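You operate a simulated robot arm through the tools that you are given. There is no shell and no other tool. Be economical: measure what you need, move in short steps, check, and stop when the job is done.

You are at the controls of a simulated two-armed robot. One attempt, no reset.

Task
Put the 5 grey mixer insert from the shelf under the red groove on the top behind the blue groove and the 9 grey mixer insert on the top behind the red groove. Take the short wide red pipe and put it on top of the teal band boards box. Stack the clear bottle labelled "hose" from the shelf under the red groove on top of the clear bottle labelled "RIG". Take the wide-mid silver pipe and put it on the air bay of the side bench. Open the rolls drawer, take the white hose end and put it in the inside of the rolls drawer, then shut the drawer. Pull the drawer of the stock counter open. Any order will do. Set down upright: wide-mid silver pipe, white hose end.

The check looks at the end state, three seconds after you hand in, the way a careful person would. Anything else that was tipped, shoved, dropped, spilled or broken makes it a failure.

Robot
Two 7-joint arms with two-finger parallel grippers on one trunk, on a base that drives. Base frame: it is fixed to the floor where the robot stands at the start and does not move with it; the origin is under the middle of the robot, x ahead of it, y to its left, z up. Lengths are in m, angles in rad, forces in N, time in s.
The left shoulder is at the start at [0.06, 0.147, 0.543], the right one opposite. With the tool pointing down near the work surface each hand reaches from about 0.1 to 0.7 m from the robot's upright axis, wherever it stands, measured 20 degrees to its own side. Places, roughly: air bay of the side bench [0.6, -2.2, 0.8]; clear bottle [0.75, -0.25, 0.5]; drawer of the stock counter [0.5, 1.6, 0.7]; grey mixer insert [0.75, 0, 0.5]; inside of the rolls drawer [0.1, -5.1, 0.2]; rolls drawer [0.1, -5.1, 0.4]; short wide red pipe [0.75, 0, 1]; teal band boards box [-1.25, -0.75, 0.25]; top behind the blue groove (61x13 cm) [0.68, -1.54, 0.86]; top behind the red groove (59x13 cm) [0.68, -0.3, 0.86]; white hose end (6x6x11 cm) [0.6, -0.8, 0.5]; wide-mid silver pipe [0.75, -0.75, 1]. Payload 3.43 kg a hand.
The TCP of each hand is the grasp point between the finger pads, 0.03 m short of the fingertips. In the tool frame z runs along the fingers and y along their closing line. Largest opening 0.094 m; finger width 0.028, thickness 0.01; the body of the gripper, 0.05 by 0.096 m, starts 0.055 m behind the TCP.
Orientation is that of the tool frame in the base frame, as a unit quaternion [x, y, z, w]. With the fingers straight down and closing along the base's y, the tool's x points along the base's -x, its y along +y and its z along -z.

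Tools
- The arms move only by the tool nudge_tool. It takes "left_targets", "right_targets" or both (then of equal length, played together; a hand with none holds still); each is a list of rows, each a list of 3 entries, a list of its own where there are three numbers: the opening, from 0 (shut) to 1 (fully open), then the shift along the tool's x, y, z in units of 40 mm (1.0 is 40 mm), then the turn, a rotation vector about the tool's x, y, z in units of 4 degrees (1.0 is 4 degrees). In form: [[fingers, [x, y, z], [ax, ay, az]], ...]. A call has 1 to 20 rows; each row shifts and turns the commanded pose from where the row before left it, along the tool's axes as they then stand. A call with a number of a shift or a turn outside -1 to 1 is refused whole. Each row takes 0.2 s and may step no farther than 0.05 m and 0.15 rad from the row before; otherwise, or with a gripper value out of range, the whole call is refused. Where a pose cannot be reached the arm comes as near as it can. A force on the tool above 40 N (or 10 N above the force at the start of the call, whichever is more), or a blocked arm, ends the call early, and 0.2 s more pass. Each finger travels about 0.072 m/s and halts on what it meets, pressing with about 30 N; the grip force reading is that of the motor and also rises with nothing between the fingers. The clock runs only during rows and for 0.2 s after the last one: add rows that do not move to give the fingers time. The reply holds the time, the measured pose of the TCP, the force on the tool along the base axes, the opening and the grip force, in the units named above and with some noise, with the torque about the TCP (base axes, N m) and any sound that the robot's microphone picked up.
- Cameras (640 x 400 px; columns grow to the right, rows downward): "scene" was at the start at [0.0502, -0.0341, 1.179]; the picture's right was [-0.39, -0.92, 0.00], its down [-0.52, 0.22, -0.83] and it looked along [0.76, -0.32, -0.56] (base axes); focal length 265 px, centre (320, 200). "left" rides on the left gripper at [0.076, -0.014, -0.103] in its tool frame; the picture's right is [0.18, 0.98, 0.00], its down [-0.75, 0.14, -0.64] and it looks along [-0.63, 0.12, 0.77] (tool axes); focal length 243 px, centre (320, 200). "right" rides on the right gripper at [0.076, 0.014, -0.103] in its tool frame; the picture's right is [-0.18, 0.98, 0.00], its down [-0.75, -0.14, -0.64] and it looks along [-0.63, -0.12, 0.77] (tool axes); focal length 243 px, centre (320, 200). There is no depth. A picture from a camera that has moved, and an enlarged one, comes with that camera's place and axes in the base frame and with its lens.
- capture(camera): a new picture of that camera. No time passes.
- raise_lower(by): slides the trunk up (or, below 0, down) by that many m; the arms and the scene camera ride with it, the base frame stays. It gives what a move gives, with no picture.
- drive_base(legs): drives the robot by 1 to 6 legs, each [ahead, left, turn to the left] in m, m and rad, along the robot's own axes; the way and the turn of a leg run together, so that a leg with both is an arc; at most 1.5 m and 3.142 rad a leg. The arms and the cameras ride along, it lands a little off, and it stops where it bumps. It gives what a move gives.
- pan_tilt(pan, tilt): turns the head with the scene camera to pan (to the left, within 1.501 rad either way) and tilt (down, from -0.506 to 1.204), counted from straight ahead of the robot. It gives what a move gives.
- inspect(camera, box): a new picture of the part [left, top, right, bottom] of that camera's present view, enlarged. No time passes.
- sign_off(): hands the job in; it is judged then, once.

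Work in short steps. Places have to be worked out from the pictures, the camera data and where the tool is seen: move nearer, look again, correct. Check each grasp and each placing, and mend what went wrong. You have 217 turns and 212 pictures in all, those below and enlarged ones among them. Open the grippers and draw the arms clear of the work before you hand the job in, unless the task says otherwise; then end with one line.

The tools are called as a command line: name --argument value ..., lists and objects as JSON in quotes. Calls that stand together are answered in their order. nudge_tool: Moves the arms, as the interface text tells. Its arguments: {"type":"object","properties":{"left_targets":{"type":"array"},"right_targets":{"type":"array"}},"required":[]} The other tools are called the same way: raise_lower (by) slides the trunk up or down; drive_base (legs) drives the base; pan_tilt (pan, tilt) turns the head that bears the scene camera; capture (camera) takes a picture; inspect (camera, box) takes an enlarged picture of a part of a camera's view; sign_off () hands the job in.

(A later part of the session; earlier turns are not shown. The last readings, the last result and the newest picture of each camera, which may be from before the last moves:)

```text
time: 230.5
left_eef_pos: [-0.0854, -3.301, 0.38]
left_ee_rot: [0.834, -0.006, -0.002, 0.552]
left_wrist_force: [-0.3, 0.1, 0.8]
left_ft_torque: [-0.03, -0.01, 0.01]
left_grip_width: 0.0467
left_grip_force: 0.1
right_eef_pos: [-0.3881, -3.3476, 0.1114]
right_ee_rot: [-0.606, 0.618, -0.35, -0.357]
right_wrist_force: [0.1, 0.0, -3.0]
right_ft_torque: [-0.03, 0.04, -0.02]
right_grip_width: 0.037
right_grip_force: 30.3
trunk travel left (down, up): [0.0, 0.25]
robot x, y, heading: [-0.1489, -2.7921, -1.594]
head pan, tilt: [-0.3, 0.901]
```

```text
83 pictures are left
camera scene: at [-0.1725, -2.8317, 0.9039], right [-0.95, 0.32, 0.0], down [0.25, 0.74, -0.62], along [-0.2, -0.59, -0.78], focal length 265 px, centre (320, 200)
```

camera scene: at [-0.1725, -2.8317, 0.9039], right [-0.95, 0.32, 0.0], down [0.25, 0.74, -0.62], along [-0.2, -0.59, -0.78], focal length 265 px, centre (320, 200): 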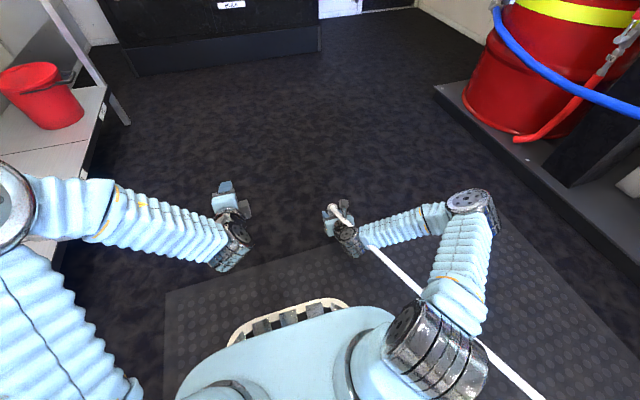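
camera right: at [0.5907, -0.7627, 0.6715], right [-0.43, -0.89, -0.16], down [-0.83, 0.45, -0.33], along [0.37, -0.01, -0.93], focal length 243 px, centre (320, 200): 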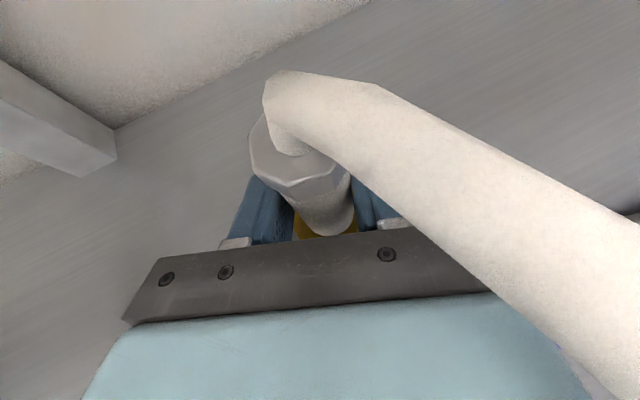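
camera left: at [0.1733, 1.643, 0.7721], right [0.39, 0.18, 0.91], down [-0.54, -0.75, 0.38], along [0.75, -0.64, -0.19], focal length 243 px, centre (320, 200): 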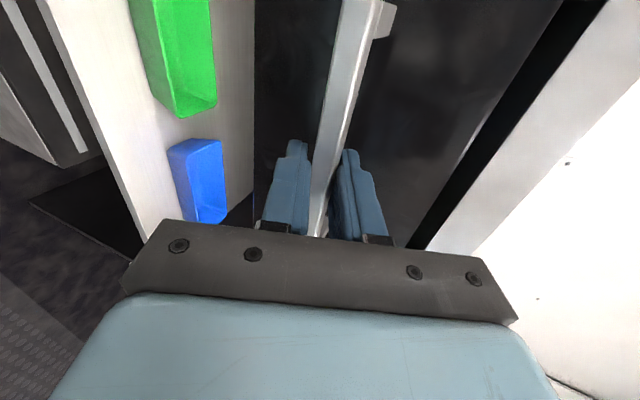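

Floor is clear. Lower onto the floor gently.

nudge_tool --right_targets '[[0, [-0.45, 0, 0.26], [0, 0, 0]], [0, [-0.43, 0, 0.25], [0, 0, 0]], [0, [-0.09, 0, 0.05], [0, 0, 0]], [0, [0, 0, 0], [0, 0, 0]]]'

nudge_tool --right_targets '[[0, [-0.08, 0, 0.045], [0, 0, 0]], [0, [0, 0, 0], [0, 0, 0]]]'

nudge_tool --right_targets '[[0, [-0.08, 0, 0.045], [0, 0, 0]], [0, [0, 0, 0], [0, 0, 0]]]'

```text
time: 231.5
left_eef_pos: [-0.0868, -3.3031, 0.3802]
left_ee_rot: [0.834, -0.005, -0.002, 0.552]
left_wrist_force: [-0.7, -0.2, -0.1]
left_ft_torque: [-0.02, 0.01, -0.01]
left_grip_width: 0.047
left_grip_force: 0.0
right_eef_pos: [-0.3879, -3.3469, 0.0656]
right_ee_rot: [-0.607, 0.618, -0.35, -0.357]
right_wrist_force: [0.1, -0.4, -1.9]
right_ft_torque: [0.0, 0.0, 0.03]
right_grip_width: 0.0369
right_grip_force: 30.2
trunk travel left (down, up): [0.0, 0.25]
robot x, y, heading: [-0.1479, -2.7914, -1.591]
head pan, tilt: [-0.3, 0.901]
```

```text
time: 232.1
left_eef_pos: [-0.0864, -3.302, 0.3812]
left_ee_rot: [0.834, -0.005, -0.002, 0.552]
left_wrist_force: [1.3, 1.4, 0.2]
left_ft_torque: [0.02, 0.04, 0.01]
left_grip_width: 0.0473
left_grip_force: 0.1
right_eef_pos: [-0.3873, -3.3461, 0.0632]
right_ee_rot: [-0.607, 0.618, -0.35, -0.357]
right_wrist_force: [-0.1, 0.2, -2.9]
right_ft_torque: [-0.01, -0.02, -0.01]
right_grip_width: 0.0367
right_grip_force: 29.8
trunk travel left (down, up): [0.0, 0.25]
robot x, y, heading: [-0.1459, -2.7906, -1.592]
head pan, tilt: [-0.3, 0.901]
```

```text
time: 232.7
left_eef_pos: [-0.0859, -3.3021, 0.3815]
left_ee_rot: [0.834, -0.005, -0.001, 0.552]
left_wrist_force: [-0.1, -0.3, 0.5]
left_ft_torque: [0.02, 0.01, 0.02]
left_grip_width: 0.0469
left_grip_force: 0.0
right_eef_pos: [-0.3881, -3.3475, 0.0601]
right_ee_rot: [-0.607, 0.618, -0.35, -0.357]
right_wrist_force: [-0.3, 0.6, -1.5]
right_ft_torque: [-0.05, 0.0, 0.03]
right_grip_width: 0.0367
right_grip_force: 29.6
trunk travel left (down, up): [0.0, 0.25]
robot x, y, heading: [-0.1476, -2.7909, -1.592]
head pan, tilt: [-0.3, 0.901]
```

nudge_tool --right_targets '[[0, [-0.08, 0, 0.045], [0, 0, 0]], [0, [0, 0, 0], [0, 0, 0]]]'

nudge_tool --right_targets '[[0, [-0.06, 0, 0.035], [0, 0, 0]], [0, [0, 0, 0], [0, 0, 0]]]'

capture --camera "right"

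```text
time: 233.3
left_eef_pos: [-0.0858, -3.3015, 0.3809]
left_ee_rot: [0.834, -0.005, -0.002, 0.552]
left_wrist_force: [0.1, 0.3, 0.7]
left_ft_torque: [0.02, 0.01, -0.01]
left_grip_width: 0.0469
left_grip_force: 0.0
right_eef_pos: [-0.3864, -3.3464, 0.0564]
right_ee_rot: [-0.606, 0.618, -0.35, -0.357]
right_wrist_force: [0.1, 0.2, -2.8]
right_ft_torque: [0.03, -0.01, -0.02]
right_grip_width: 0.0367
right_grip_force: 29.8
trunk travel left (down, up): [0.0, 0.25]
robot x, y, heading: [-0.1468, -2.7895, -1.584]
head pan, tilt: [-0.3, 0.901]
```

```text
time: 233.9
left_eef_pos: [-0.0854, -3.3025, 0.3818]
left_ee_rot: [0.833, -0.005, -0.002, 0.553]
left_wrist_force: [0.8, 0.2, 0.0]
left_ft_torque: [0.03, 0.0, 0.0]
left_grip_width: 0.0472
left_grip_force: 0.1
right_eef_pos: [-0.3865, -3.3478, 0.0551]
right_ee_rot: [-0.607, 0.618, -0.351, -0.356]
right_wrist_force: [0.3, 6.5, 10.2]
right_ft_torque: [0.68, -0.05, 0.06]
right_grip_width: 0.0367
right_grip_force: 29.3
trunk travel left (down, up): [0.0, 0.25]
robot x, y, heading: [-0.1481, -2.7917, -1.586]
head pan, tilt: [-0.3, 0.901]
```

```text
82 pictures are left
camera right: at [-0.4001, -3.2962, 0.1715], right [-0.98, 0.11, -0.16], down [0.16, 0.93, -0.33], along [0.11, -0.35, -0.93], focal length 243 px, centre (320, 200)
```

right: 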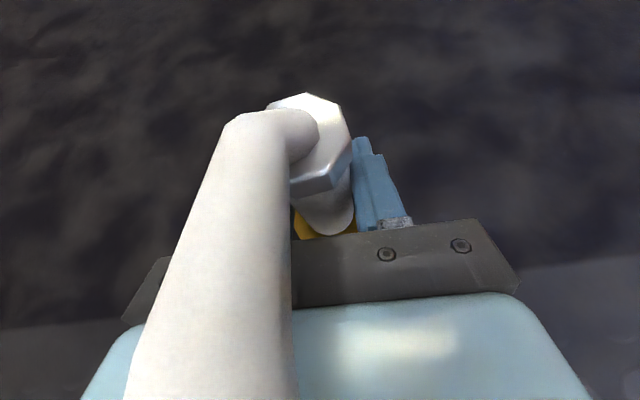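

The end stands on the floor. Release, retreat back and up.

nudge_tool --right_targets '[[0.3, [0.05, 0, -0.03], [0, 0, 0]], [0.7, [0, 0, 0], [0, 0, 0]], [0.8, [0, 0, 0], [0, 0, 0]], [0.8, [0, 0, 0], [0, 0, 0]]]'

capture --camera "right"

```text
time: 234.9
left_eef_pos: [-0.0853, -3.3026, 0.3804]
left_ee_rot: [0.834, -0.005, -0.002, 0.552]
left_wrist_force: [0.2, -0.2, -0.8]
left_ft_torque: [0.04, -0.03, 0.04]
left_grip_width: 0.047
left_grip_force: 0.0
right_eef_pos: [-0.3885, -3.3461, 0.0556]
right_ee_rot: [-0.607, 0.618, -0.351, -0.357]
right_wrist_force: [0.2, -0.2, -0.5]
right_ft_torque: [-0.01, 0.01, -0.04]
right_grip_width: 0.0752
right_grip_force: 0.0
trunk travel left (down, up): [0.0, 0.25]
robot x, y, heading: [-0.1505, -2.7906, -1.594]
head pan, tilt: [-0.3, 0.901]
```

```text
81 pictures are left
camera right: at [-0.4003, -3.2962, 0.1727], right [-0.98, 0.11, -0.16], down [0.16, 0.93, -0.33], along [0.11, -0.35, -0.93], focal length 243 px, centre (320, 200)
```

right: 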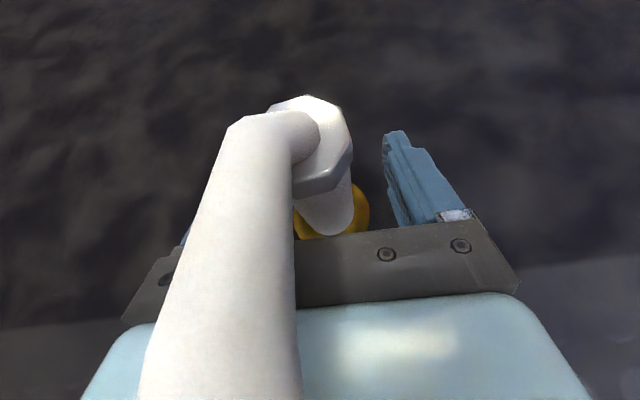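

It stands by itself. Withdraw 12 cm and raise, then check the hose end.

nudge_tool --right_targets '[[0.8, [-0.45, 0, -0.78], [0, 0, 0]], [0.8, [-0.5, 0, -0.866], [0, 0, 0]], [0.8, [-0.5, 0, -0.866], [0, 0, 0]], [0.8, [0.866, 0, -0.5], [0, 0, 0]], [0.8, [0.866, 0, -0.5], [0, 0, 0]], [0.8, [0.866, 0, -0.5], [0, 0, 0]], [0.8, [0.866, 0, -0.5], [0, 0, 0]], [0.8, [0.866, 0, -0.5], [0, 0, 0]]]'

capture --camera "scene"

```text
time: 236.7
left_eef_pos: [-0.0858, -3.3033, 0.3797]
left_ee_rot: [0.834, -0.005, -0.001, 0.552]
left_wrist_force: [-1.2, 0.5, -0.5]
left_ft_torque: [0.0, 0.03, -0.02]
left_grip_width: 0.0468
left_grip_force: 0.1
right_eef_pos: [-0.3907, -3.2604, 0.2408]
right_ee_rot: [-0.607, 0.618, -0.35, -0.357]
right_wrist_force: [1.4, -0.4, 1.3]
right_ft_torque: [0.0, -0.01, 0.01]
right_grip_width: 0.0752
right_grip_force: 0.0
right hand out of reach, approached as far as the arm can: row 7, 8
trunk travel left (down, up): [0.0, 0.25]
robot x, y, heading: [-0.1489, -2.789, -1.593]
head pan, tilt: [-0.3, 0.901]
```

```text
80 pictures are left
camera scene: at [-0.1726, -2.8315, 0.9039], right [-0.95, 0.32, 0.0], down [0.25, 0.74, -0.62], along [-0.2, -0.59, -0.78], focal length 265 px, centre (320, 200)
```

scene: 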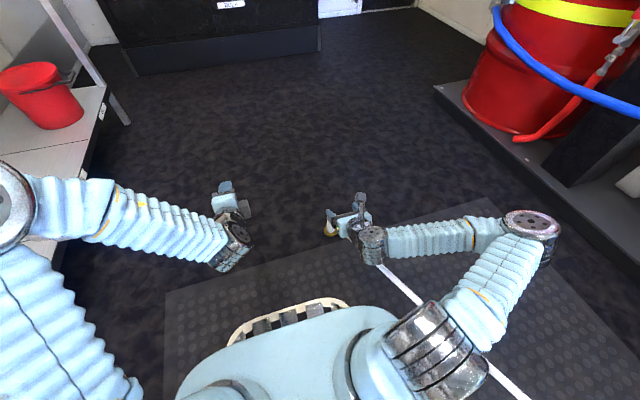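

Now reorient the right hand to point steeply down leaning from the right (wrist on the −X side).

nudge_tool --right_targets '[[0.9, [0, 0, 0], [0.983, -0.288, -0.9]], [0.9, [0, 0, 0], [0.983, -0.288, -0.9]], [0.9, [0, 0, 0], [0.983, -0.288, -0.9]], [0.9, [0, 0, 0], [0.983, -0.288, -0.9]], [0.9, [0, 0, 0], [0.983, -0.288, -0.9]], [0.9, [0, 0, 0], [0.983, -0.288, -0.9]], [0.9, [0, 0, 0], [0.983, -0.288, -0.9]], [0.9, [0, 0, 0], [0.983, -0.288, -0.9]], [0.9, [0, 0, 0], [0.983, -0.288, -0.9]], [0.9, [0, 0, 0], [0.983, -0.288, -0.9]], [0.9, [0, 0, 0], [0.983, -0.288, -0.9]], [0.9, [0, 0, 0], [0.983, -0.288, -0.9]], [0.9, [0, 0, 0], [0.983, -0.288, -0.9]], [0.9, [0, 0, 0], [0.983, -0.288, -0.9]], [0.9, [0, 0, 0], [0.983, -0.288, -0.9]], [0.9, [0, 0, 0], [0.983, -0.288, -0.9]], [0.9, [0, 0, 0], [0.983, -0.288, -0.9]]]'

capture --camera "right"

capture --camera "scene"

```text
time: 240.3
left_eef_pos: [-0.0858, -3.3023, 0.3809]
left_ee_rot: [0.834, -0.005, -0.002, 0.552]
left_wrist_force: [0.6, -0.2, 0.4]
left_ft_torque: [0.0, 0.0, -0.03]
left_grip_width: 0.0469
left_grip_force: 0.0
right_eef_pos: [-0.3897, -3.2601, 0.2414]
right_ee_rot: [0.954, -0.008, 0.301, 0.002]
right_wrist_force: [-0.2, 0.6, 0.4]
right_ft_torque: [0.0, -0.03, 0.01]
right_grip_width: 0.0844
right_grip_force: 0.1
trunk travel left (down, up): [0.0, 0.25]
robot x, y, heading: [-0.1469, -2.7889, -1.597]
head pan, tilt: [-0.3, 0.901]
```

```text
79 pictures are left
camera right: at [-0.3859, -3.274, 0.3688], right [-0.17, -0.98, -0.11], down [-0.98, 0.16, 0.09], along [-0.07, 0.12, -0.99], focal length 243 px, centre (320, 200)
```

right: 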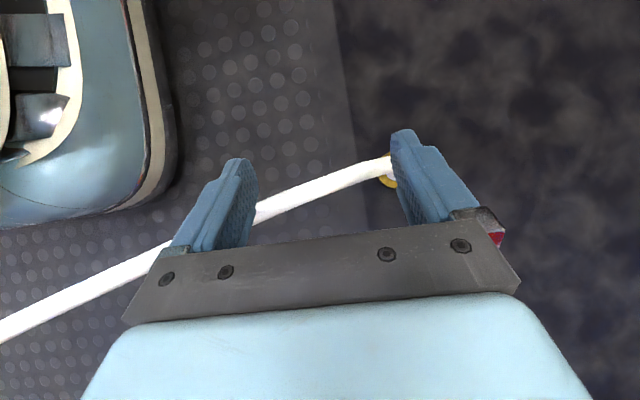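

```text
78 pictures are left
camera scene: at [-0.1725, -2.8315, 0.9039], right [-0.95, 0.32, 0.0], down [0.25, 0.74, -0.62], along [-0.2, -0.59, -0.78], focal length 265 px, centre (320, 200)
```

scene: 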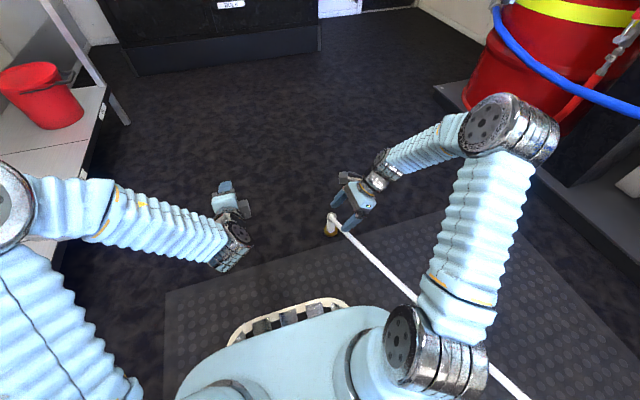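

Orientation as planned. Move to a point 13 cm up-axis from the hose end and look.

nudge_tool --right_targets '[[0.9, [-0.783, 0.693, 0.063], [0, 0, 0]], [0.9, [-0.783, 0.693, 0.063], [0, 0, 0]], [0.9, [-0.783, 0.693, 0.063], [0, 0, 0]]]'

capture --camera "right"

```text
time: 241.1
left_eef_pos: [-0.0869, -3.3026, 0.3804]
left_ee_rot: [0.834, -0.005, -0.003, 0.552]
left_wrist_force: [-0.2, -0.8, 0.7]
left_ft_torque: [0.04, -0.01, -0.04]
left_grip_width: 0.0472
left_grip_force: 0.1
right_eef_pos: [-0.4632, -3.3416, 0.1802]
right_ee_rot: [0.954, -0.008, 0.301, 0.003]
right_wrist_force: [0.5, -1.0, 0.6]
right_ft_torque: [-0.03, 0.0, -0.01]
right_grip_width: 0.0846
right_grip_force: 0.0
trunk travel left (down, up): [0.0, 0.25]
robot x, y, heading: [-0.1493, -2.7925, -1.594]
head pan, tilt: [-0.3, 0.901]
```

```text
77 pictures are left
camera right: at [-0.4607, -3.3565, 0.3077], right [-0.17, -0.98, -0.1], down [-0.98, 0.16, 0.09], along [-0.07, 0.12, -0.99], focal length 243 px, centre (320, 200)
```

right: 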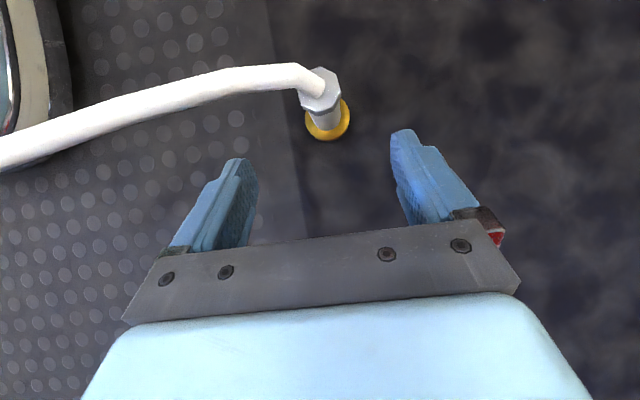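

Base at (−0.389,−3.346). Advance 13 cm along the axis and close.

nudge_tool --right_targets '[[0.9, [0, 0.11, 0.8], [0, 0, 0]], [0.9, [0, 0, 0.8], [0, 0, 0]], [0.9, [0, 0, 0.8], [0, 0, 0]], [0.9, [0, 0, 0.8], [0, 0, 0]]]'

capture --camera "right"

```text
time: 242.1
left_eef_pos: [-0.0869, -3.3019, 0.3812]
left_ee_rot: [0.834, -0.005, -0.001, 0.552]
left_wrist_force: [0.2, -0.2, -0.1]
left_ft_torque: [-0.01, 0.02, -0.01]
left_grip_width: 0.047
left_grip_force: 0.0
right_eef_pos: [-0.3892, -3.3497, 0.0757]
right_ee_rot: [0.954, -0.009, 0.3, 0.004]
right_wrist_force: [-0.5, 0.4, 0.2]
right_ft_torque: [0.01, 0.0, 0.05]
right_grip_width: 0.0843
right_grip_force: 0.1
trunk travel left (down, up): [0.0, 0.25]
robot x, y, heading: [-0.147, -2.7928, -1.592]
head pan, tilt: [-0.3, 0.901]
```

```text
76 pictures are left
camera right: at [-0.3861, -3.3631, 0.2032], right [-0.17, -0.98, -0.1], down [-0.98, 0.16, 0.09], along [-0.07, 0.12, -0.99], focal length 243 px, centre (320, 200)
```

right: 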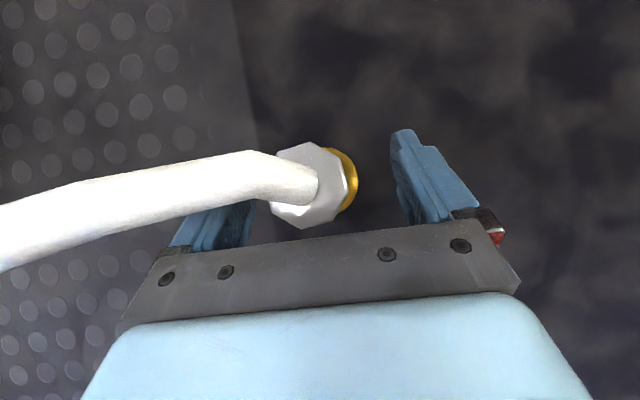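

Nearly centred; small correction, close, and lift.

nudge_tool --right_targets '[[0.9, [0, -0.12, 0], [0, 0, 0]], [0.5, [0, 0, 0], [0, 0, 0]], [0.1, [0, 0, 0], [0, 0, 0]], [0, [0, 0, 0], [0, 0, 0]], [0, [0, 0, 0], [0, 0, 0]], [0, [0.287, 0, -0.41], [0, 0, 0]]]'

capture --camera "right"

```text
time: 243.5
left_eef_pos: [-0.0862, -3.3021, 0.3813]
left_ee_rot: [0.834, -0.005, -0.001, 0.552]
left_wrist_force: [0.4, 0.4, 1.2]
left_ft_torque: [0.02, 0.02, 0.0]
left_grip_width: 0.047
left_grip_force: 0.1
right_eef_pos: [-0.389, -3.3434, 0.0964]
right_ee_rot: [0.954, -0.009, 0.301, 0.002]
right_wrist_force: [0.2, 0.4, -2.6]
right_ft_torque: [-0.02, 0.02, -0.02]
right_grip_width: 0.0404
right_grip_force: 30.3
trunk travel left (down, up): [0.0, 0.25]
robot x, y, heading: [-0.1481, -2.7911, -1.587]
head pan, tilt: [-0.3, 0.901]
```

```text
75 pictures are left
camera right: at [-0.3865, -3.3574, 0.223], right [-0.17, -0.98, -0.11], down [-0.98, 0.16, 0.09], along [-0.07, 0.12, -0.99], focal length 243 px, centre (320, 200)
```

right: 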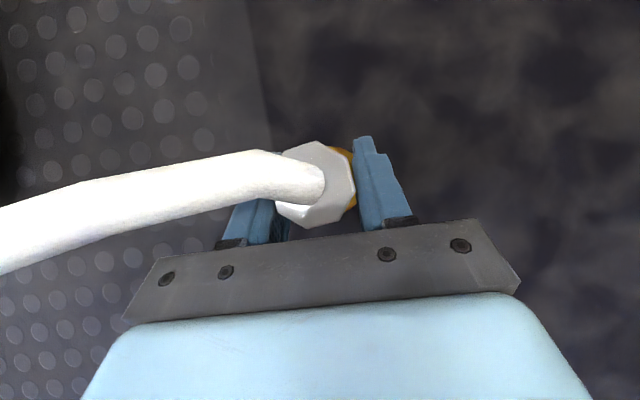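

Held (40 mm; base 76 mm below TCP). Raise the trunk and the right hand to carry height.

raise_lower --by 0.25

nudge_tool --right_targets '[[0, [0.574, 0, -0.82], [0, 0, 0]], [0, [0.574, 0, -0.82], [0, 0, 0]], [0, [0.574, 0, -0.82], [0, 0, 0]], [0, [0.574, 0, -0.82], [0, 0, 0]], [0, [0.574, 0, -0.82], [0, 0, 0]], [0, [0.574, 0, -0.82], [0, 0, 0]], [0, [0.574, 0, -0.82], [0, 0, 0]], [0, [0.574, 0, -0.82], [0, 0, 0]], [0, [0.574, 0, -0.82], [0, 0, 0]]]'

pan_tilt --pan 0.1 --tilt 0.55

drive_base --legs '[[1.2, -0.05, 0.02]]'

capture --camera "scene"

```text
time: 246.0
left_eef_pos: [-0.0868, -3.3027, 0.6304]
left_ee_rot: [0.834, -0.006, -0.001, 0.552]
left_wrist_force: [0.5, 0.0, -0.1]
left_ft_torque: [0.01, -0.01, -0.01]
left_grip_width: 0.0471
left_grip_force: 0.0
right_eef_pos: [-0.3895, -3.343, 0.3445]
right_ee_rot: [0.954, -0.009, 0.301, 0.003]
right_wrist_force: [0.2, 0.1, -3.0]
right_ft_torque: [0.02, 0.0, -0.03]
right_grip_width: 0.0407
right_grip_force: 29.8
trunk travel left (down, up): [-0.25, 0.0]
robot x, y, heading: [-0.147, -2.7883, -1.588]
head pan, tilt: [-0.3, 0.901]
```

```text
time: 248.0
left_eef_pos: [-0.0867, -3.3035, 0.6298]
left_ee_rot: [0.834, -0.005, -0.002, 0.551]
left_wrist_force: [0.1, -0.2, -1.1]
left_ft_torque: [0.01, 0.0, 0.0]
left_grip_width: 0.0469
left_grip_force: 0.0
right_eef_pos: [-0.3885, -3.3455, 0.706]
right_ee_rot: [0.954, -0.008, 0.301, 0.003]
right_wrist_force: [0.3, 1.1, -1.8]
right_ft_torque: [0.04, 0.03, 0.01]
right_grip_width: 0.0404
right_grip_force: 29.8
trunk travel left (down, up): [-0.25, 0.0]
robot x, y, heading: [-0.1472, -2.7893, -1.593]
head pan, tilt: [-0.3, 0.901]
```

```text
time: 248.9
left_eef_pos: [-0.0866, -3.3033, 0.6307]
left_ee_rot: [0.834, -0.005, -0.002, 0.552]
left_wrist_force: [-1.6, 0.7, 0.4]
left_ft_torque: [-0.02, -0.01, 0.02]
left_grip_width: 0.047
left_grip_force: 0.1
right_eef_pos: [-0.3874, -3.3447, 0.7051]
right_ee_rot: [0.954, -0.009, 0.301, 0.003]
right_wrist_force: [0.4, -0.3, -3.0]
right_ft_torque: [0.02, 0.0, -0.01]
right_grip_width: 0.0403
right_grip_force: 30.1
trunk travel left (down, up): [-0.25, 0.0]
robot x, y, heading: [-0.1505, -2.7874, -1.595]
head pan, tilt: [0.099, 0.55]
```

```text
time: 254.9
left_eef_pos: [-0.1545, -4.487, 0.6313]
left_ee_rot: [0.834, -0.001, 0.001, 0.551]
left_wrist_force: [0.4, 0.1, -0.8]
left_ft_torque: [0.01, -0.01, -0.03]
left_grip_width: 0.0469
left_grip_force: 0.0
right_eef_pos: [-0.4557, -4.5323, 0.705]
right_ee_rot: [0.954, -0.005, 0.301, 0.002]
right_wrist_force: [0.0, 0.1, -2.6]
right_ft_torque: [-0.04, 0.0, 0.0]
right_grip_width: 0.0405
right_grip_force: 30.1
trunk travel left (down, up): [-0.25, 0.0]
robot x, y, heading: [-0.2164, -3.9754, -1.58]
head pan, tilt: [0.099, 0.55]
```

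```text
74 pictures are left
camera scene: at [-0.213, -4.0351, 1.1832], right [-1.0, -0.09, 0.0], down [-0.04, 0.52, -0.85], along [0.07, -0.85, -0.52], focal length 265 px, centre (320, 200)
```

scene: 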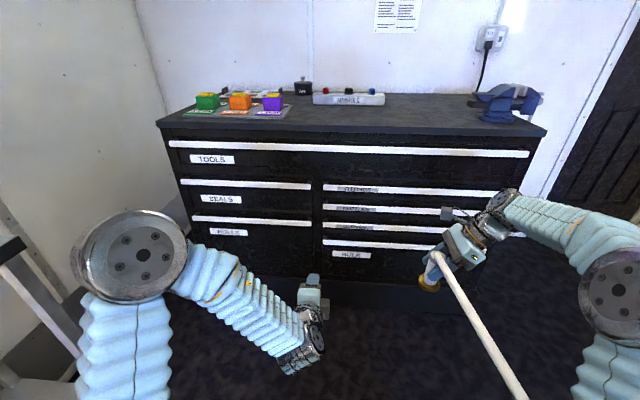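

Zoom on the ROLLS handle.

inspect --camera "scene" --box '[170, 170, 340, 280]'

```text
3.64 times, centred on (255, 225) of scene
camera zoom: at [-0.213, -4.0351, 1.1832], right [-1.0, -0.09, 0.0], down [-0.04, 0.52, -0.85], along [0.07, -0.85, -0.52], focal length 965 px, centre (556, 109)
```

zoom: 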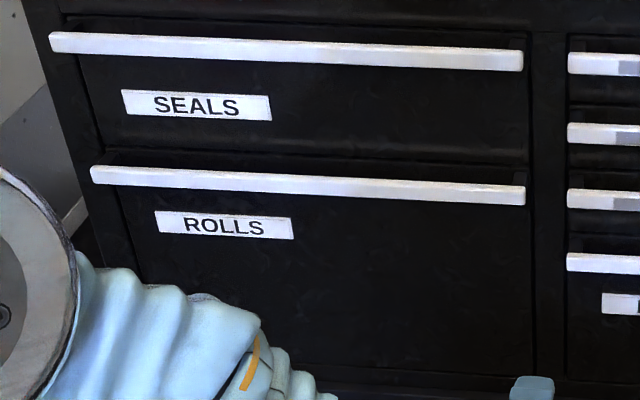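

Handle strip: x −0.10…0.40, y≈−4.905, z≈0.531. The side bench ends near (0.456,−4.36), so I keep the robot at x≈0 and pull at x≈0.065.

drive_base --legs '[[0.0, 0.21, 0], [0.17, 0, 0]]'

nudge_tool --left_targets '[[0.55, [0, -0.75, 0.3], [0, 0, 0]], [0.55, [0, -0.75, 0.3], [0, 0, 0]], [0.55, [0, -0.67, 0.27], [0, 0, 0]]]'

capture --camera "left"

capture --camera "scene"

```text
time: 257.6
left_eef_pos: [0.0495, -4.6595, 0.6316]
left_ee_rot: [0.834, -0.002, 0.001, 0.551]
left_wrist_force: [-0.4, 1.0, 0.6]
left_ft_torque: [-0.01, 0.01, -0.02]
left_grip_width: 0.0472
left_grip_force: 0.1
right_eef_pos: [-0.2522, -4.704, 0.7057]
right_ee_rot: [0.954, -0.006, 0.301, 0.002]
right_wrist_force: [-0.7, -0.8, -3.5]
right_ft_torque: [0.0, -0.02, 0.01]
right_grip_width: 0.0405
right_grip_force: 30.2
trunk travel left (down, up): [-0.25, 0.0]
robot x, y, heading: [-0.015, -4.1471, -1.583]
head pan, tilt: [0.099, 0.55]
```

```text
time: 258.4
left_eef_pos: [0.0516, -4.659, 0.5368]
left_ee_rot: [0.833, -0.003, 0.0, 0.553]
left_wrist_force: [0.2, 1.6, 0.6]
left_ft_torque: [-0.01, -0.01, 0.0]
left_grip_width: 0.0516
left_grip_force: 0.0
right_eef_pos: [-0.2527, -4.7051, 0.7048]
right_ee_rot: [0.954, -0.006, 0.3, 0.002]
right_wrist_force: [-0.3, -0.1, -3.1]
right_ft_torque: [-0.01, 0.02, 0.01]
right_grip_width: 0.0406
right_grip_force: 30.4
trunk travel left (down, up): [-0.25, 0.0]
robot x, y, heading: [-0.0155, -4.1455, -1.585]
head pan, tilt: [0.099, 0.55]
```

```text
72 pictures are left
camera left: at [0.1284, -4.5578, 0.5619], right [0.18, -0.38, 0.91], down [-0.75, 0.54, 0.38], along [-0.63, -0.75, -0.19], focal length 243 px, centre (320, 200)
```

left: 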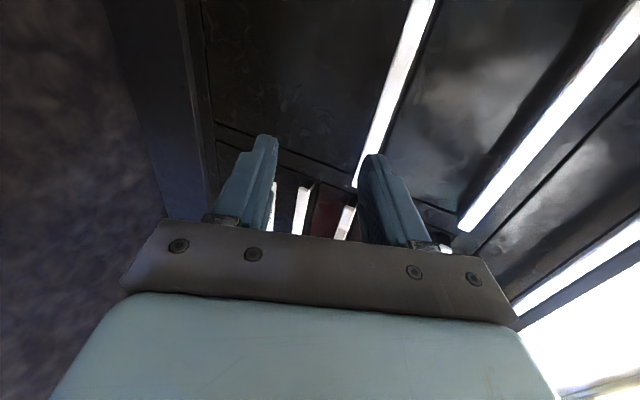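

```text
71 pictures are left
camera scene: at [-0.0086, -4.2074, 1.1832], right [-1.0, -0.08, 0.0], down [-0.04, 0.52, -0.85], along [0.07, -0.85, -0.52], focal length 265 px, centre (320, 200)
```

scene: 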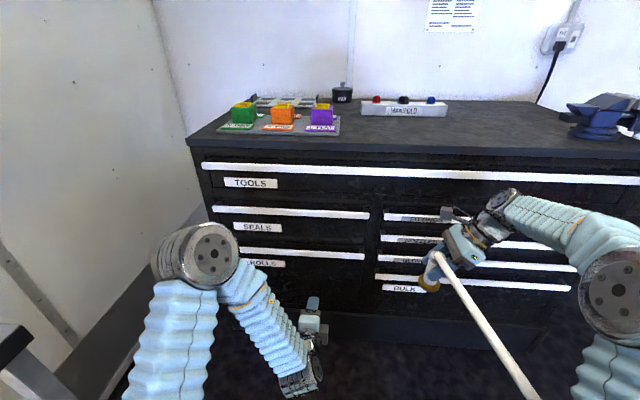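

Strip confirmed at z≈0.535. Advance 22 cm and look.

nudge_tool --left_targets '[[0.55, [0, 0.375, 0.927], [0, 0, 0]], [0.55, [0, 0.375, 0.927], [0, 0, 0]], [0.55, [0, 0.375, 0.927], [0, 0, 0]], [0.55, [0, 0.375, 0.927], [0, 0, 0]], [0.55, [0, 0.4, 0.87], [0, 0, 0]]]'

capture --camera "left"

```text
time: 259.6
left_eef_pos: [0.0492, -4.8574, 0.5356]
left_ee_rot: [0.834, -0.003, 0.0, 0.551]
left_wrist_force: [0.2, 0.8, 0.8]
left_ft_torque: [0.04, 0.02, 0.0]
left_grip_width: 0.0518
left_grip_force: 0.0
right_eef_pos: [-0.2515, -4.704, 0.7055]
right_ee_rot: [0.954, -0.006, 0.301, 0.002]
right_wrist_force: [0.1, 1.2, -1.9]
right_ft_torque: [-0.01, 0.01, -0.02]
right_grip_width: 0.0403
right_grip_force: 30.1
trunk travel left (down, up): [-0.25, 0.0]
robot x, y, heading: [-0.0139, -4.1471, -1.587]
head pan, tilt: [0.099, 0.55]
```

```text
70 pictures are left
camera left: at [0.1264, -4.7573, 0.5614], right [0.18, -0.39, 0.91], down [-0.75, 0.54, 0.38], along [-0.63, -0.75, -0.19], focal length 243 px, centre (320, 200)
```

left: 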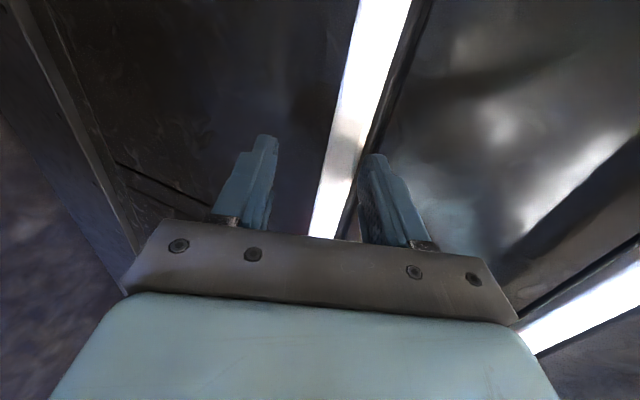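

The bar lies between the fingers, nearer the upper one. Advance ~2.5 cm more, a bit up, and close.

nudge_tool --left_targets '[[0.55, [0, 0.25, 0.28], [0, 0, 0]], [0.55, [0, 0.1, 0.25], [0, 0, 0]]]'

nudge_tool --left_targets '[[0.3, [0, 0, 0], [0, 0, 0]], [0.05, [0, 0, 0], [0, 0, 0]], [0, [0, 0, 0], [0, 0, 0]]]'

capture --camera "left"

```text
time: 260.2
left_eef_pos: [0.0483, -4.8827, 0.5386]
left_ee_rot: [0.834, -0.002, -0.001, 0.552]
left_wrist_force: [-0.4, 0.6, 0.2]
left_ft_torque: [-0.04, -0.01, 0.01]
left_grip_width: 0.0516
left_grip_force: 0.1
right_eef_pos: [-0.2525, -4.7052, 0.7064]
right_ee_rot: [0.954, -0.006, 0.301, 0.002]
right_wrist_force: [-0.3, 0.0, -2.3]
right_ft_torque: [0.02, 0.02, 0.05]
right_grip_width: 0.0402
right_grip_force: 29.2
trunk travel left (down, up): [-0.25, 0.0]
robot x, y, heading: [-0.0159, -4.1503, -1.591]
head pan, tilt: [0.099, 0.55]
```

```text
time: 261.0
left_eef_pos: [0.05, -4.882, 0.5423]
left_ee_rot: [0.834, -0.002, 0.0, 0.552]
left_wrist_force: [-0.5, -2.6, 5.5]
left_ft_torque: [-0.24, 1.3, 0.46]
left_grip_width: 0.0245
left_grip_force: 45.0
right_eef_pos: [-0.2506, -4.7051, 0.706]
right_ee_rot: [0.954, -0.006, 0.301, 0.003]
right_wrist_force: [-0.8, -0.3, -2.4]
right_ft_torque: [0.0, 0.05, -0.01]
right_grip_width: 0.0404
right_grip_force: 30.2
trunk travel left (down, up): [-0.25, 0.0]
robot x, y, heading: [-0.0161, -4.1459, -1.585]
head pan, tilt: [0.099, 0.55]
```

```text
69 pictures are left
camera left: at [0.1262, -4.7811, 0.5667], right [0.18, -0.38, 0.91], down [-0.75, 0.54, 0.38], along [-0.63, -0.75, -0.19], focal length 243 px, centre (320, 200)
```

left: 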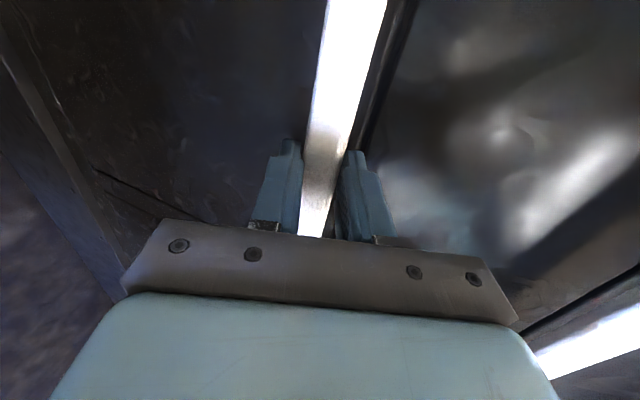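

Gripped the strip. Pull back 16 cm with the arm.

nudge_tool --left_targets '[[0, [0, -0.15, -0.37], [0, 0, 0]], [0, [0, -0.3, -0.74], [0, 0, 0]], [0, [0, -0.3, -0.74], [0, 0, 0]], [0, [0, -0.3, -0.74], [0, 0, 0]], [0, [0, -0.3, -0.74], [0, 0, 0]], [0, [0, -0.3, -0.74], [0, 0, 0]]]'

drive_base --legs '[[-0.2, 0, 0]]'

capture --camera "scene"

```text
time: 262.4
left_eef_pos: [0.0488, -4.7031, 0.5419]
left_ee_rot: [0.835, -0.004, 0.0, 0.551]
left_wrist_force: [-5.5, 0.9, -1.3]
left_ft_torque: [0.12, 1.33, -0.26]
left_grip_width: 0.0246
left_grip_force: 45.2
right_eef_pos: [-0.2513, -4.7048, 0.7057]
right_ee_rot: [0.954, -0.006, 0.301, 0.002]
right_wrist_force: [0.3, -0.3, -3.3]
right_ft_torque: [0.02, 0.03, 0.0]
right_grip_width: 0.0402
right_grip_force: 29.7
trunk travel left (down, up): [-0.25, 0.0]
robot x, y, heading: [-0.0165, -4.1509, -1.586]
head pan, tilt: [0.099, 0.55]
```

```text
time: 264.1
left_eef_pos: [0.0506, -4.4993, 0.5421]
left_ee_rot: [0.834, -0.004, 0.0, 0.552]
left_wrist_force: [-27.9, 0.1, -15.7]
left_ft_torque: [0.13, 1.45, -0.06]
left_grip_width: 0.0248
left_grip_force: 44.7
right_eef_pos: [-0.2495, -4.5001, 0.7052]
right_ee_rot: [0.953, -0.006, 0.302, 0.001]
right_wrist_force: [0.1, -0.1, -2.3]
right_ft_torque: [0.01, 0.04, 0.02]
right_grip_width: 0.0404
right_grip_force: 29.8
trunk travel left (down, up): [-0.25, 0.0]
robot x, y, heading: [-0.0146, -3.9446, -1.586]
head pan, tilt: [0.099, 0.55]
```

```text
68 pictures are left
camera scene: at [-0.0067, -4.0039, 1.1831], right [-1.0, -0.08, 0.0], down [-0.04, 0.52, -0.85], along [0.07, -0.85, -0.52], focal length 265 px, centre (320, 200)
```

scene: 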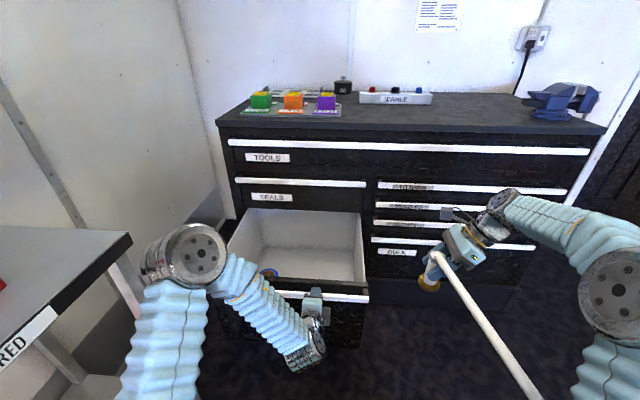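

Drawer is ~38 cm open. Release the strip, withdraw the left hand 8 cm and look inside.

nudge_tool --left_targets '[[0.3, [0, 0, 0], [0, 0, 0]], [0.6, [0, 0, 0], [0, 0, 0]], [0.6, [0, -0.2, -0.5], [0, 0, 0]], [0.6, [0, -0.3, -0.74], [0, 0, 0]]]'

inspect --camera "scene" --box '[210, 190, 390, 310]'

```text
time: 265.1
left_eef_pos: [0.0517, -4.4457, 0.5434]
left_ee_rot: [0.834, -0.003, -0.002, 0.551]
left_wrist_force: [0.1, -0.1, 1.1]
left_ft_torque: [-0.01, 0.0, 0.03]
left_grip_width: 0.0565
left_grip_force: 0.0
right_eef_pos: [-0.2486, -4.4999, 0.7061]
right_ee_rot: [0.954, -0.006, 0.3, 0.002]
right_wrist_force: [0.5, -0.3, -1.4]
right_ft_torque: [0.03, -0.05, 0.0]
right_grip_width: 0.0405
right_grip_force: 29.4
trunk travel left (down, up): [-0.25, 0.0]
robot x, y, heading: [-0.0146, -3.9447, -1.587]
head pan, tilt: [0.099, 0.55]
```

```text
3.33 times, centred on (300, 250) of scene
camera zoom: at [-0.0055, -4.003, 1.1832], right [-1.0, -0.08, 0.0], down [-0.04, 0.52, -0.85], along [0.07, -0.85, -0.52], focal length 884 px, centre (387, 33)
```

zoom: 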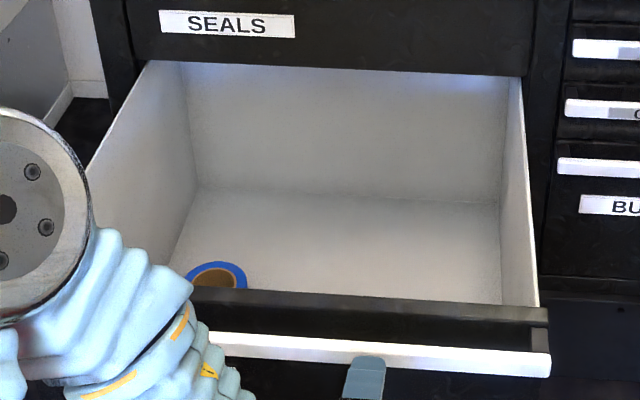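

The drawer holds a tape roll at front-left; floor z ≈0.25. Raise the left hand high out of the way, then drive forward 0.13 m.

nudge_tool --left_targets '[[0.5, [0, 0.927, -0.375], [0, 0, 0]], [0.5, [0, 0.927, -0.375], [0, 0, 0]], [0.5, [0, 0.927, -0.375], [0, 0, 0]], [0.5, [0, 0.927, -0.375], [0, 0, 0]], [0.5, [0, 0.927, -0.375], [0, 0, 0]], [0.5, [0, 0.927, -0.375], [0, 0, 0]], [0.5, [0, 0.927, -0.375], [0, 0, 0]], [0.5, [0, 0.927, -0.375], [0, 0, 0]], [0.5, [0, 0.927, -0.375], [0, 0, 0]], [0.5, [0, 0.927, -0.375], [0, 0, 0]]]'

drive_base --legs '[[0.13, 0.0, 0]]'

nudge_tool --right_targets '[[0, [0.82, 0, 0.574], [0, 0, 0]], [0, [0.82, 0, 0.574], [0, 0, 0]], [0, [0.82, 0, 0.574], [0, 0, 0]], [0, [0.82, 0.2, 0.574], [0, 0, 0]], [0, [0.82, 0.3, 0.574], [0, 0, 0]], [0, [0.82, 0.3, 0.574], [0, 0, 0]]]'

capture --camera "scene"

capture --camera "right"

```text
time: 267.2
left_eef_pos: [0.051, -4.4513, 0.9436]
left_ee_rot: [0.834, -0.005, -0.002, 0.551]
left_wrist_force: [0.5, 0.4, -0.4]
left_ft_torque: [0.0, -0.01, -0.02]
left_grip_width: 0.0471
left_grip_force: 0.0
right_eef_pos: [-0.2492, -4.5008, 0.7053]
right_ee_rot: [0.954, -0.006, 0.301, 0.002]
right_wrist_force: [-0.5, -0.3, -3.1]
right_ft_torque: [-0.02, 0.03, 0.01]
right_grip_width: 0.0404
right_grip_force: 29.5
trunk travel left (down, up): [-0.25, 0.0]
robot x, y, heading: [-0.0116, -3.9415, -1.585]
head pan, tilt: [0.099, 0.55]
```

```text
time: 268.5
left_eef_pos: [0.0507, -4.5795, 0.9435]
left_ee_rot: [0.834, -0.003, -0.001, 0.551]
left_wrist_force: [-0.1, 0.3, 0.4]
left_ft_torque: [0.0, 0.01, 0.01]
left_grip_width: 0.0471
left_grip_force: 0.0
right_eef_pos: [-0.2498, -4.6275, 0.7043]
right_ee_rot: [0.954, -0.005, 0.301, 0.001]
right_wrist_force: [-0.4, -0.7, -3.0]
right_ft_torque: [0.0, -0.01, 0.0]
right_grip_width: 0.0403
right_grip_force: 29.7
trunk travel left (down, up): [-0.25, 0.0]
robot x, y, heading: [-0.0106, -4.0702, -1.585]
head pan, tilt: [0.099, 0.55]
```

```text
time: 269.9
left_eef_pos: [0.05, -4.5796, 0.9428]
left_ee_rot: [0.834, -0.003, 0.0, 0.552]
left_wrist_force: [-0.9, -0.6, 0.0]
left_ft_torque: [0.02, 0.01, -0.02]
left_grip_width: 0.0471
left_grip_force: 0.1
right_eef_pos: [-0.0108, -4.6635, 0.7072]
right_ee_rot: [0.953, -0.006, 0.302, 0.003]
right_wrist_force: [-0.7, -0.1, -2.9]
right_ft_torque: [0.05, 0.03, 0.0]
right_grip_width: 0.0405
right_grip_force: 30.1
trunk travel left (down, up): [-0.25, 0.0]
robot x, y, heading: [-0.0134, -4.0744, -1.589]
head pan, tilt: [0.099, 0.55]
```

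```text
66 pictures are left
camera scene: at [-0.0075, -4.1308, 1.1832], right [-1.0, -0.09, 0.0], down [-0.04, 0.52, -0.85], along [0.07, -0.85, -0.52], focal length 265 px, centre (320, 200)
```

scene: 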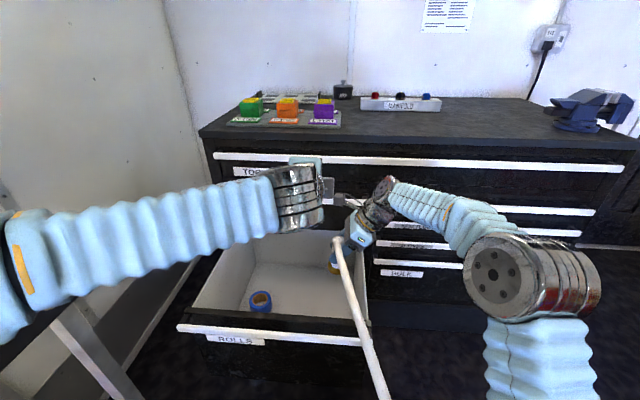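

```text
65 pictures are left
camera right: at [-0.0067, -4.6781, 0.8351], right [-0.16, -0.98, -0.1], down [-0.98, 0.15, 0.09], along [-0.08, 0.12, -0.99], focal length 243 px, centre (320, 200)
```

right: 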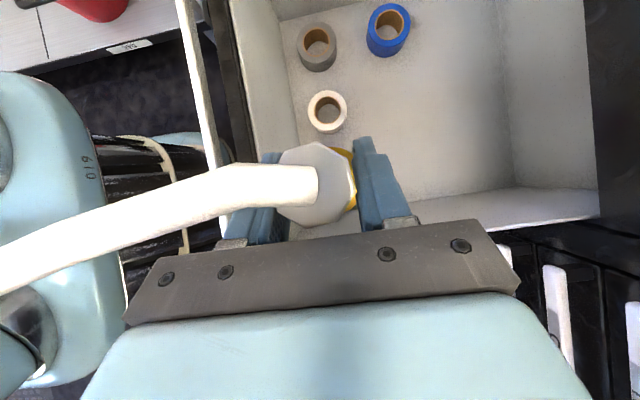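

Rolls are at (0.145,−4.66), (0.28,−4.66), (0.285,−4.815); the free spot (0.16,−4.79) suits. Shift the left hand 10 cm left, then move the right hand over the spot.

nudge_tool --left_targets '[[0.5, [0.8, 0, 0], [0, 0, 0]], [0.5, [0.8, 0, 0], [0, 0, 0]], [0.5, [0.8, 0, 0], [0, 0, 0]]]'

nudge_tool --right_targets '[[0, [0.7, 0.63, 0.49], [0, 0, 0]], [0, [0.7, 0.63, 0.49], [0, 0, 0]], [0, [0.7, 0.63, 0.49], [0, 0, 0]], [0, [0.7, 0.63, 0.49], [0, 0, 0]], [0, [0.7, 0.63, 0.49], [0, 0, 0]]]'

capture --camera "scene"

capture --camera "right"

```text
time: 270.7
left_eef_pos: [0.1477, -4.5806, 0.9437]
left_ee_rot: [0.834, -0.002, 0.0, 0.552]
left_wrist_force: [1.3, 0.2, 0.3]
left_ft_torque: [0.03, 0.01, -0.01]
left_grip_width: 0.0468
left_grip_force: 0.1
right_eef_pos: [-0.0102, -4.6634, 0.7076]
right_ee_rot: [0.954, -0.005, 0.3, 0.001]
right_wrist_force: [-0.6, -0.1, -2.3]
right_ft_torque: [0.01, -0.02, 0.0]
right_grip_width: 0.0403
right_grip_force: 30.4
trunk travel left (down, up): [-0.25, 0.0]
robot x, y, heading: [-0.0138, -4.0736, -1.585]
head pan, tilt: [0.099, 0.55]
```

```text
time: 271.9
left_eef_pos: [0.1474, -4.5797, 0.9433]
left_ee_rot: [0.834, -0.003, -0.001, 0.551]
left_wrist_force: [0.2, 0.5, 0.7]
left_ft_torque: [0.0, -0.01, 0.03]
left_grip_width: 0.0468
left_grip_force: 0.0
right_eef_pos: [0.1264, -4.7292, 0.6916]
right_ee_rot: [0.954, -0.006, 0.3, 0.001]
right_wrist_force: [0.0, -0.5, -2.2]
right_ft_torque: [0.02, -0.02, 0.01]
right_grip_width: 0.0404
right_grip_force: 30.0
right hand out of reach, approached as far as the arm can: row 4, 5
trunk travel left (down, up): [-0.25, 0.0]
robot x, y, heading: [-0.0144, -4.074, -1.585]
head pan, tilt: [0.099, 0.55]
```

```text
64 pictures are left
camera scene: at [-0.0075, -4.1309, 1.1832], right [-1.0, -0.09, 0.0], down [-0.04, 0.52, -0.85], along [0.07, -0.85, -0.52], focal length 265 px, centre (320, 200)
```

scene: 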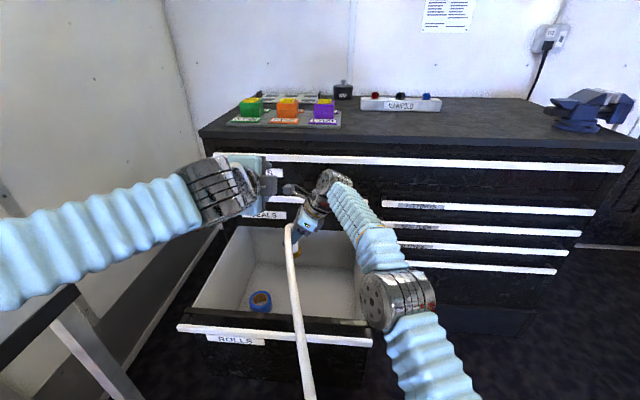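

```text
63 pictures are left
camera right: at [0.1297, -4.7442, 0.8189], right [-0.16, -0.98, -0.11], down [-0.98, 0.15, 0.09], along [-0.08, 0.12, -0.99], focal length 243 px, centre (320, 200)
```

right: 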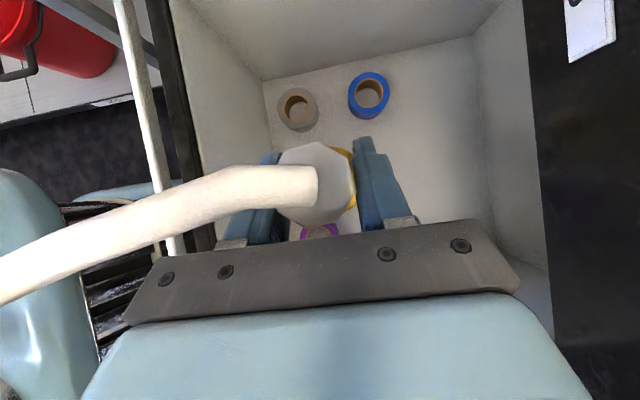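

A purple roll also lies at ~(0.02,−4.67). Free spot (0.15,−4.79) holds. Nudge the base forward 6 cm and left 2.5 cm.

drive_base --legs '[[0.06, 0.025, 0]]'

capture --camera "right"

```text
time: 272.9
left_eef_pos: [0.1718, -4.6407, 0.9422]
left_ee_rot: [0.834, -0.003, -0.001, 0.551]
left_wrist_force: [-0.6, -0.3, -0.6]
left_ft_torque: [0.03, -0.02, -0.02]
left_grip_width: 0.0471
left_grip_force: 0.1
right_eef_pos: [0.1503, -4.79, 0.6921]
right_ee_rot: [0.954, -0.005, 0.301, 0.001]
right_wrist_force: [-0.4, 0.7, -2.7]
right_ft_torque: [-0.02, -0.01, -0.02]
right_grip_width: 0.0403
right_grip_force: 30.5
trunk travel left (down, up): [-0.25, 0.0]
robot x, y, heading: [0.0058, -4.133, -1.588]
head pan, tilt: [0.099, 0.55]
```

```text
62 pictures are left
camera right: at [0.1545, -4.8049, 0.8191], right [-0.16, -0.98, -0.11], down [-0.98, 0.15, 0.09], along [-0.08, 0.12, -0.99], focal length 243 px, centre (320, 200)
```

right: 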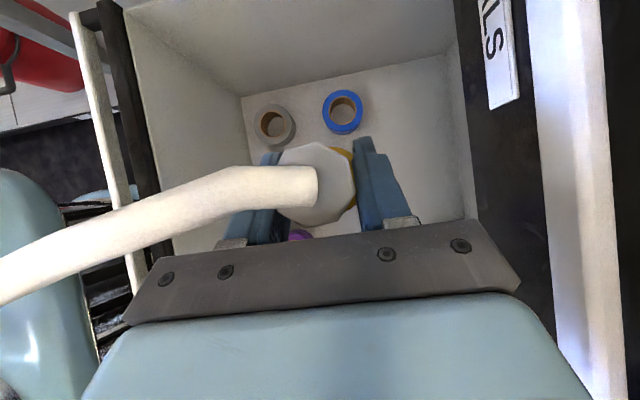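

Spot is clear below. Descend 24 cm vertically first and check.

nudge_tool --right_targets '[[0, [-0.574, 0, 0.82], [0, 0, 0]], [0, [-0.574, 0, 0.82], [0, 0, 0]], [0, [-0.574, 0, 0.82], [0, 0, 0]], [0, [-0.574, 0, 0.82], [0, 0, 0]], [0, [-0.574, 0, 0.82], [0, 0, 0]], [0, [-0.574, 0, 0.82], [0, 0, 0]]]'

capture --camera "right"

capture --camera "scene"

```text
time: 274.3
left_eef_pos: [0.171, -4.6407, 0.9432]
left_ee_rot: [0.835, -0.003, -0.002, 0.551]
left_wrist_force: [0.1, -0.1, 0.0]
left_ft_torque: [0.0, -0.01, 0.05]
left_grip_width: 0.047
left_grip_force: 0.1
right_eef_pos: [0.153, -4.7924, 0.4532]
right_ee_rot: [0.954, -0.003, 0.301, 0.001]
right_wrist_force: [-0.5, 0.9, -2.3]
right_ft_torque: [0.02, 0.03, -0.02]
right_grip_width: 0.0405
right_grip_force: 30.1
trunk travel left (down, up): [-0.25, 0.0]
robot x, y, heading: [0.0095, -4.1343, -1.587]
head pan, tilt: [0.099, 0.55]
```

```text
61 pictures are left
camera right: at [0.1564, -4.806, 0.5794], right [-0.16, -0.98, -0.1], down [-0.98, 0.15, 0.09], along [-0.08, 0.12, -0.99], focal length 243 px, centre (320, 200)
```

right: 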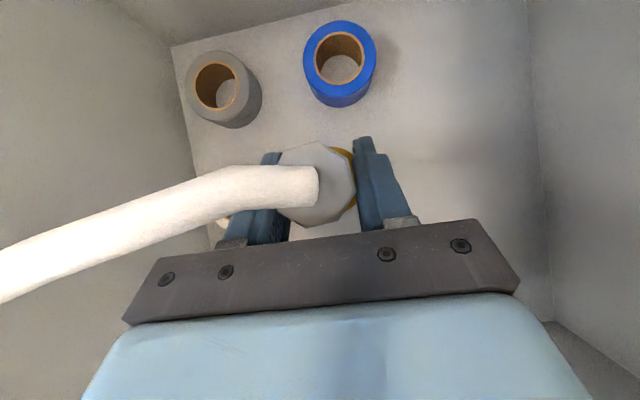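

```text
60 pictures are left
camera scene: at [0.017, -4.1917, 1.1832], right [-1.0, -0.09, 0.0], down [-0.05, 0.52, -0.85], along [0.07, -0.85, -0.52], focal length 265 px, centre (320, 200)
```

scene: 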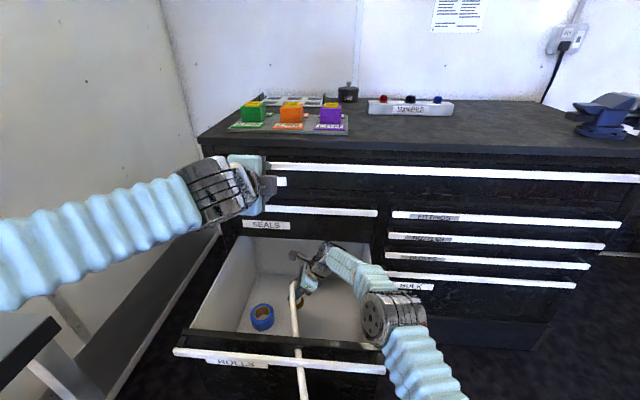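

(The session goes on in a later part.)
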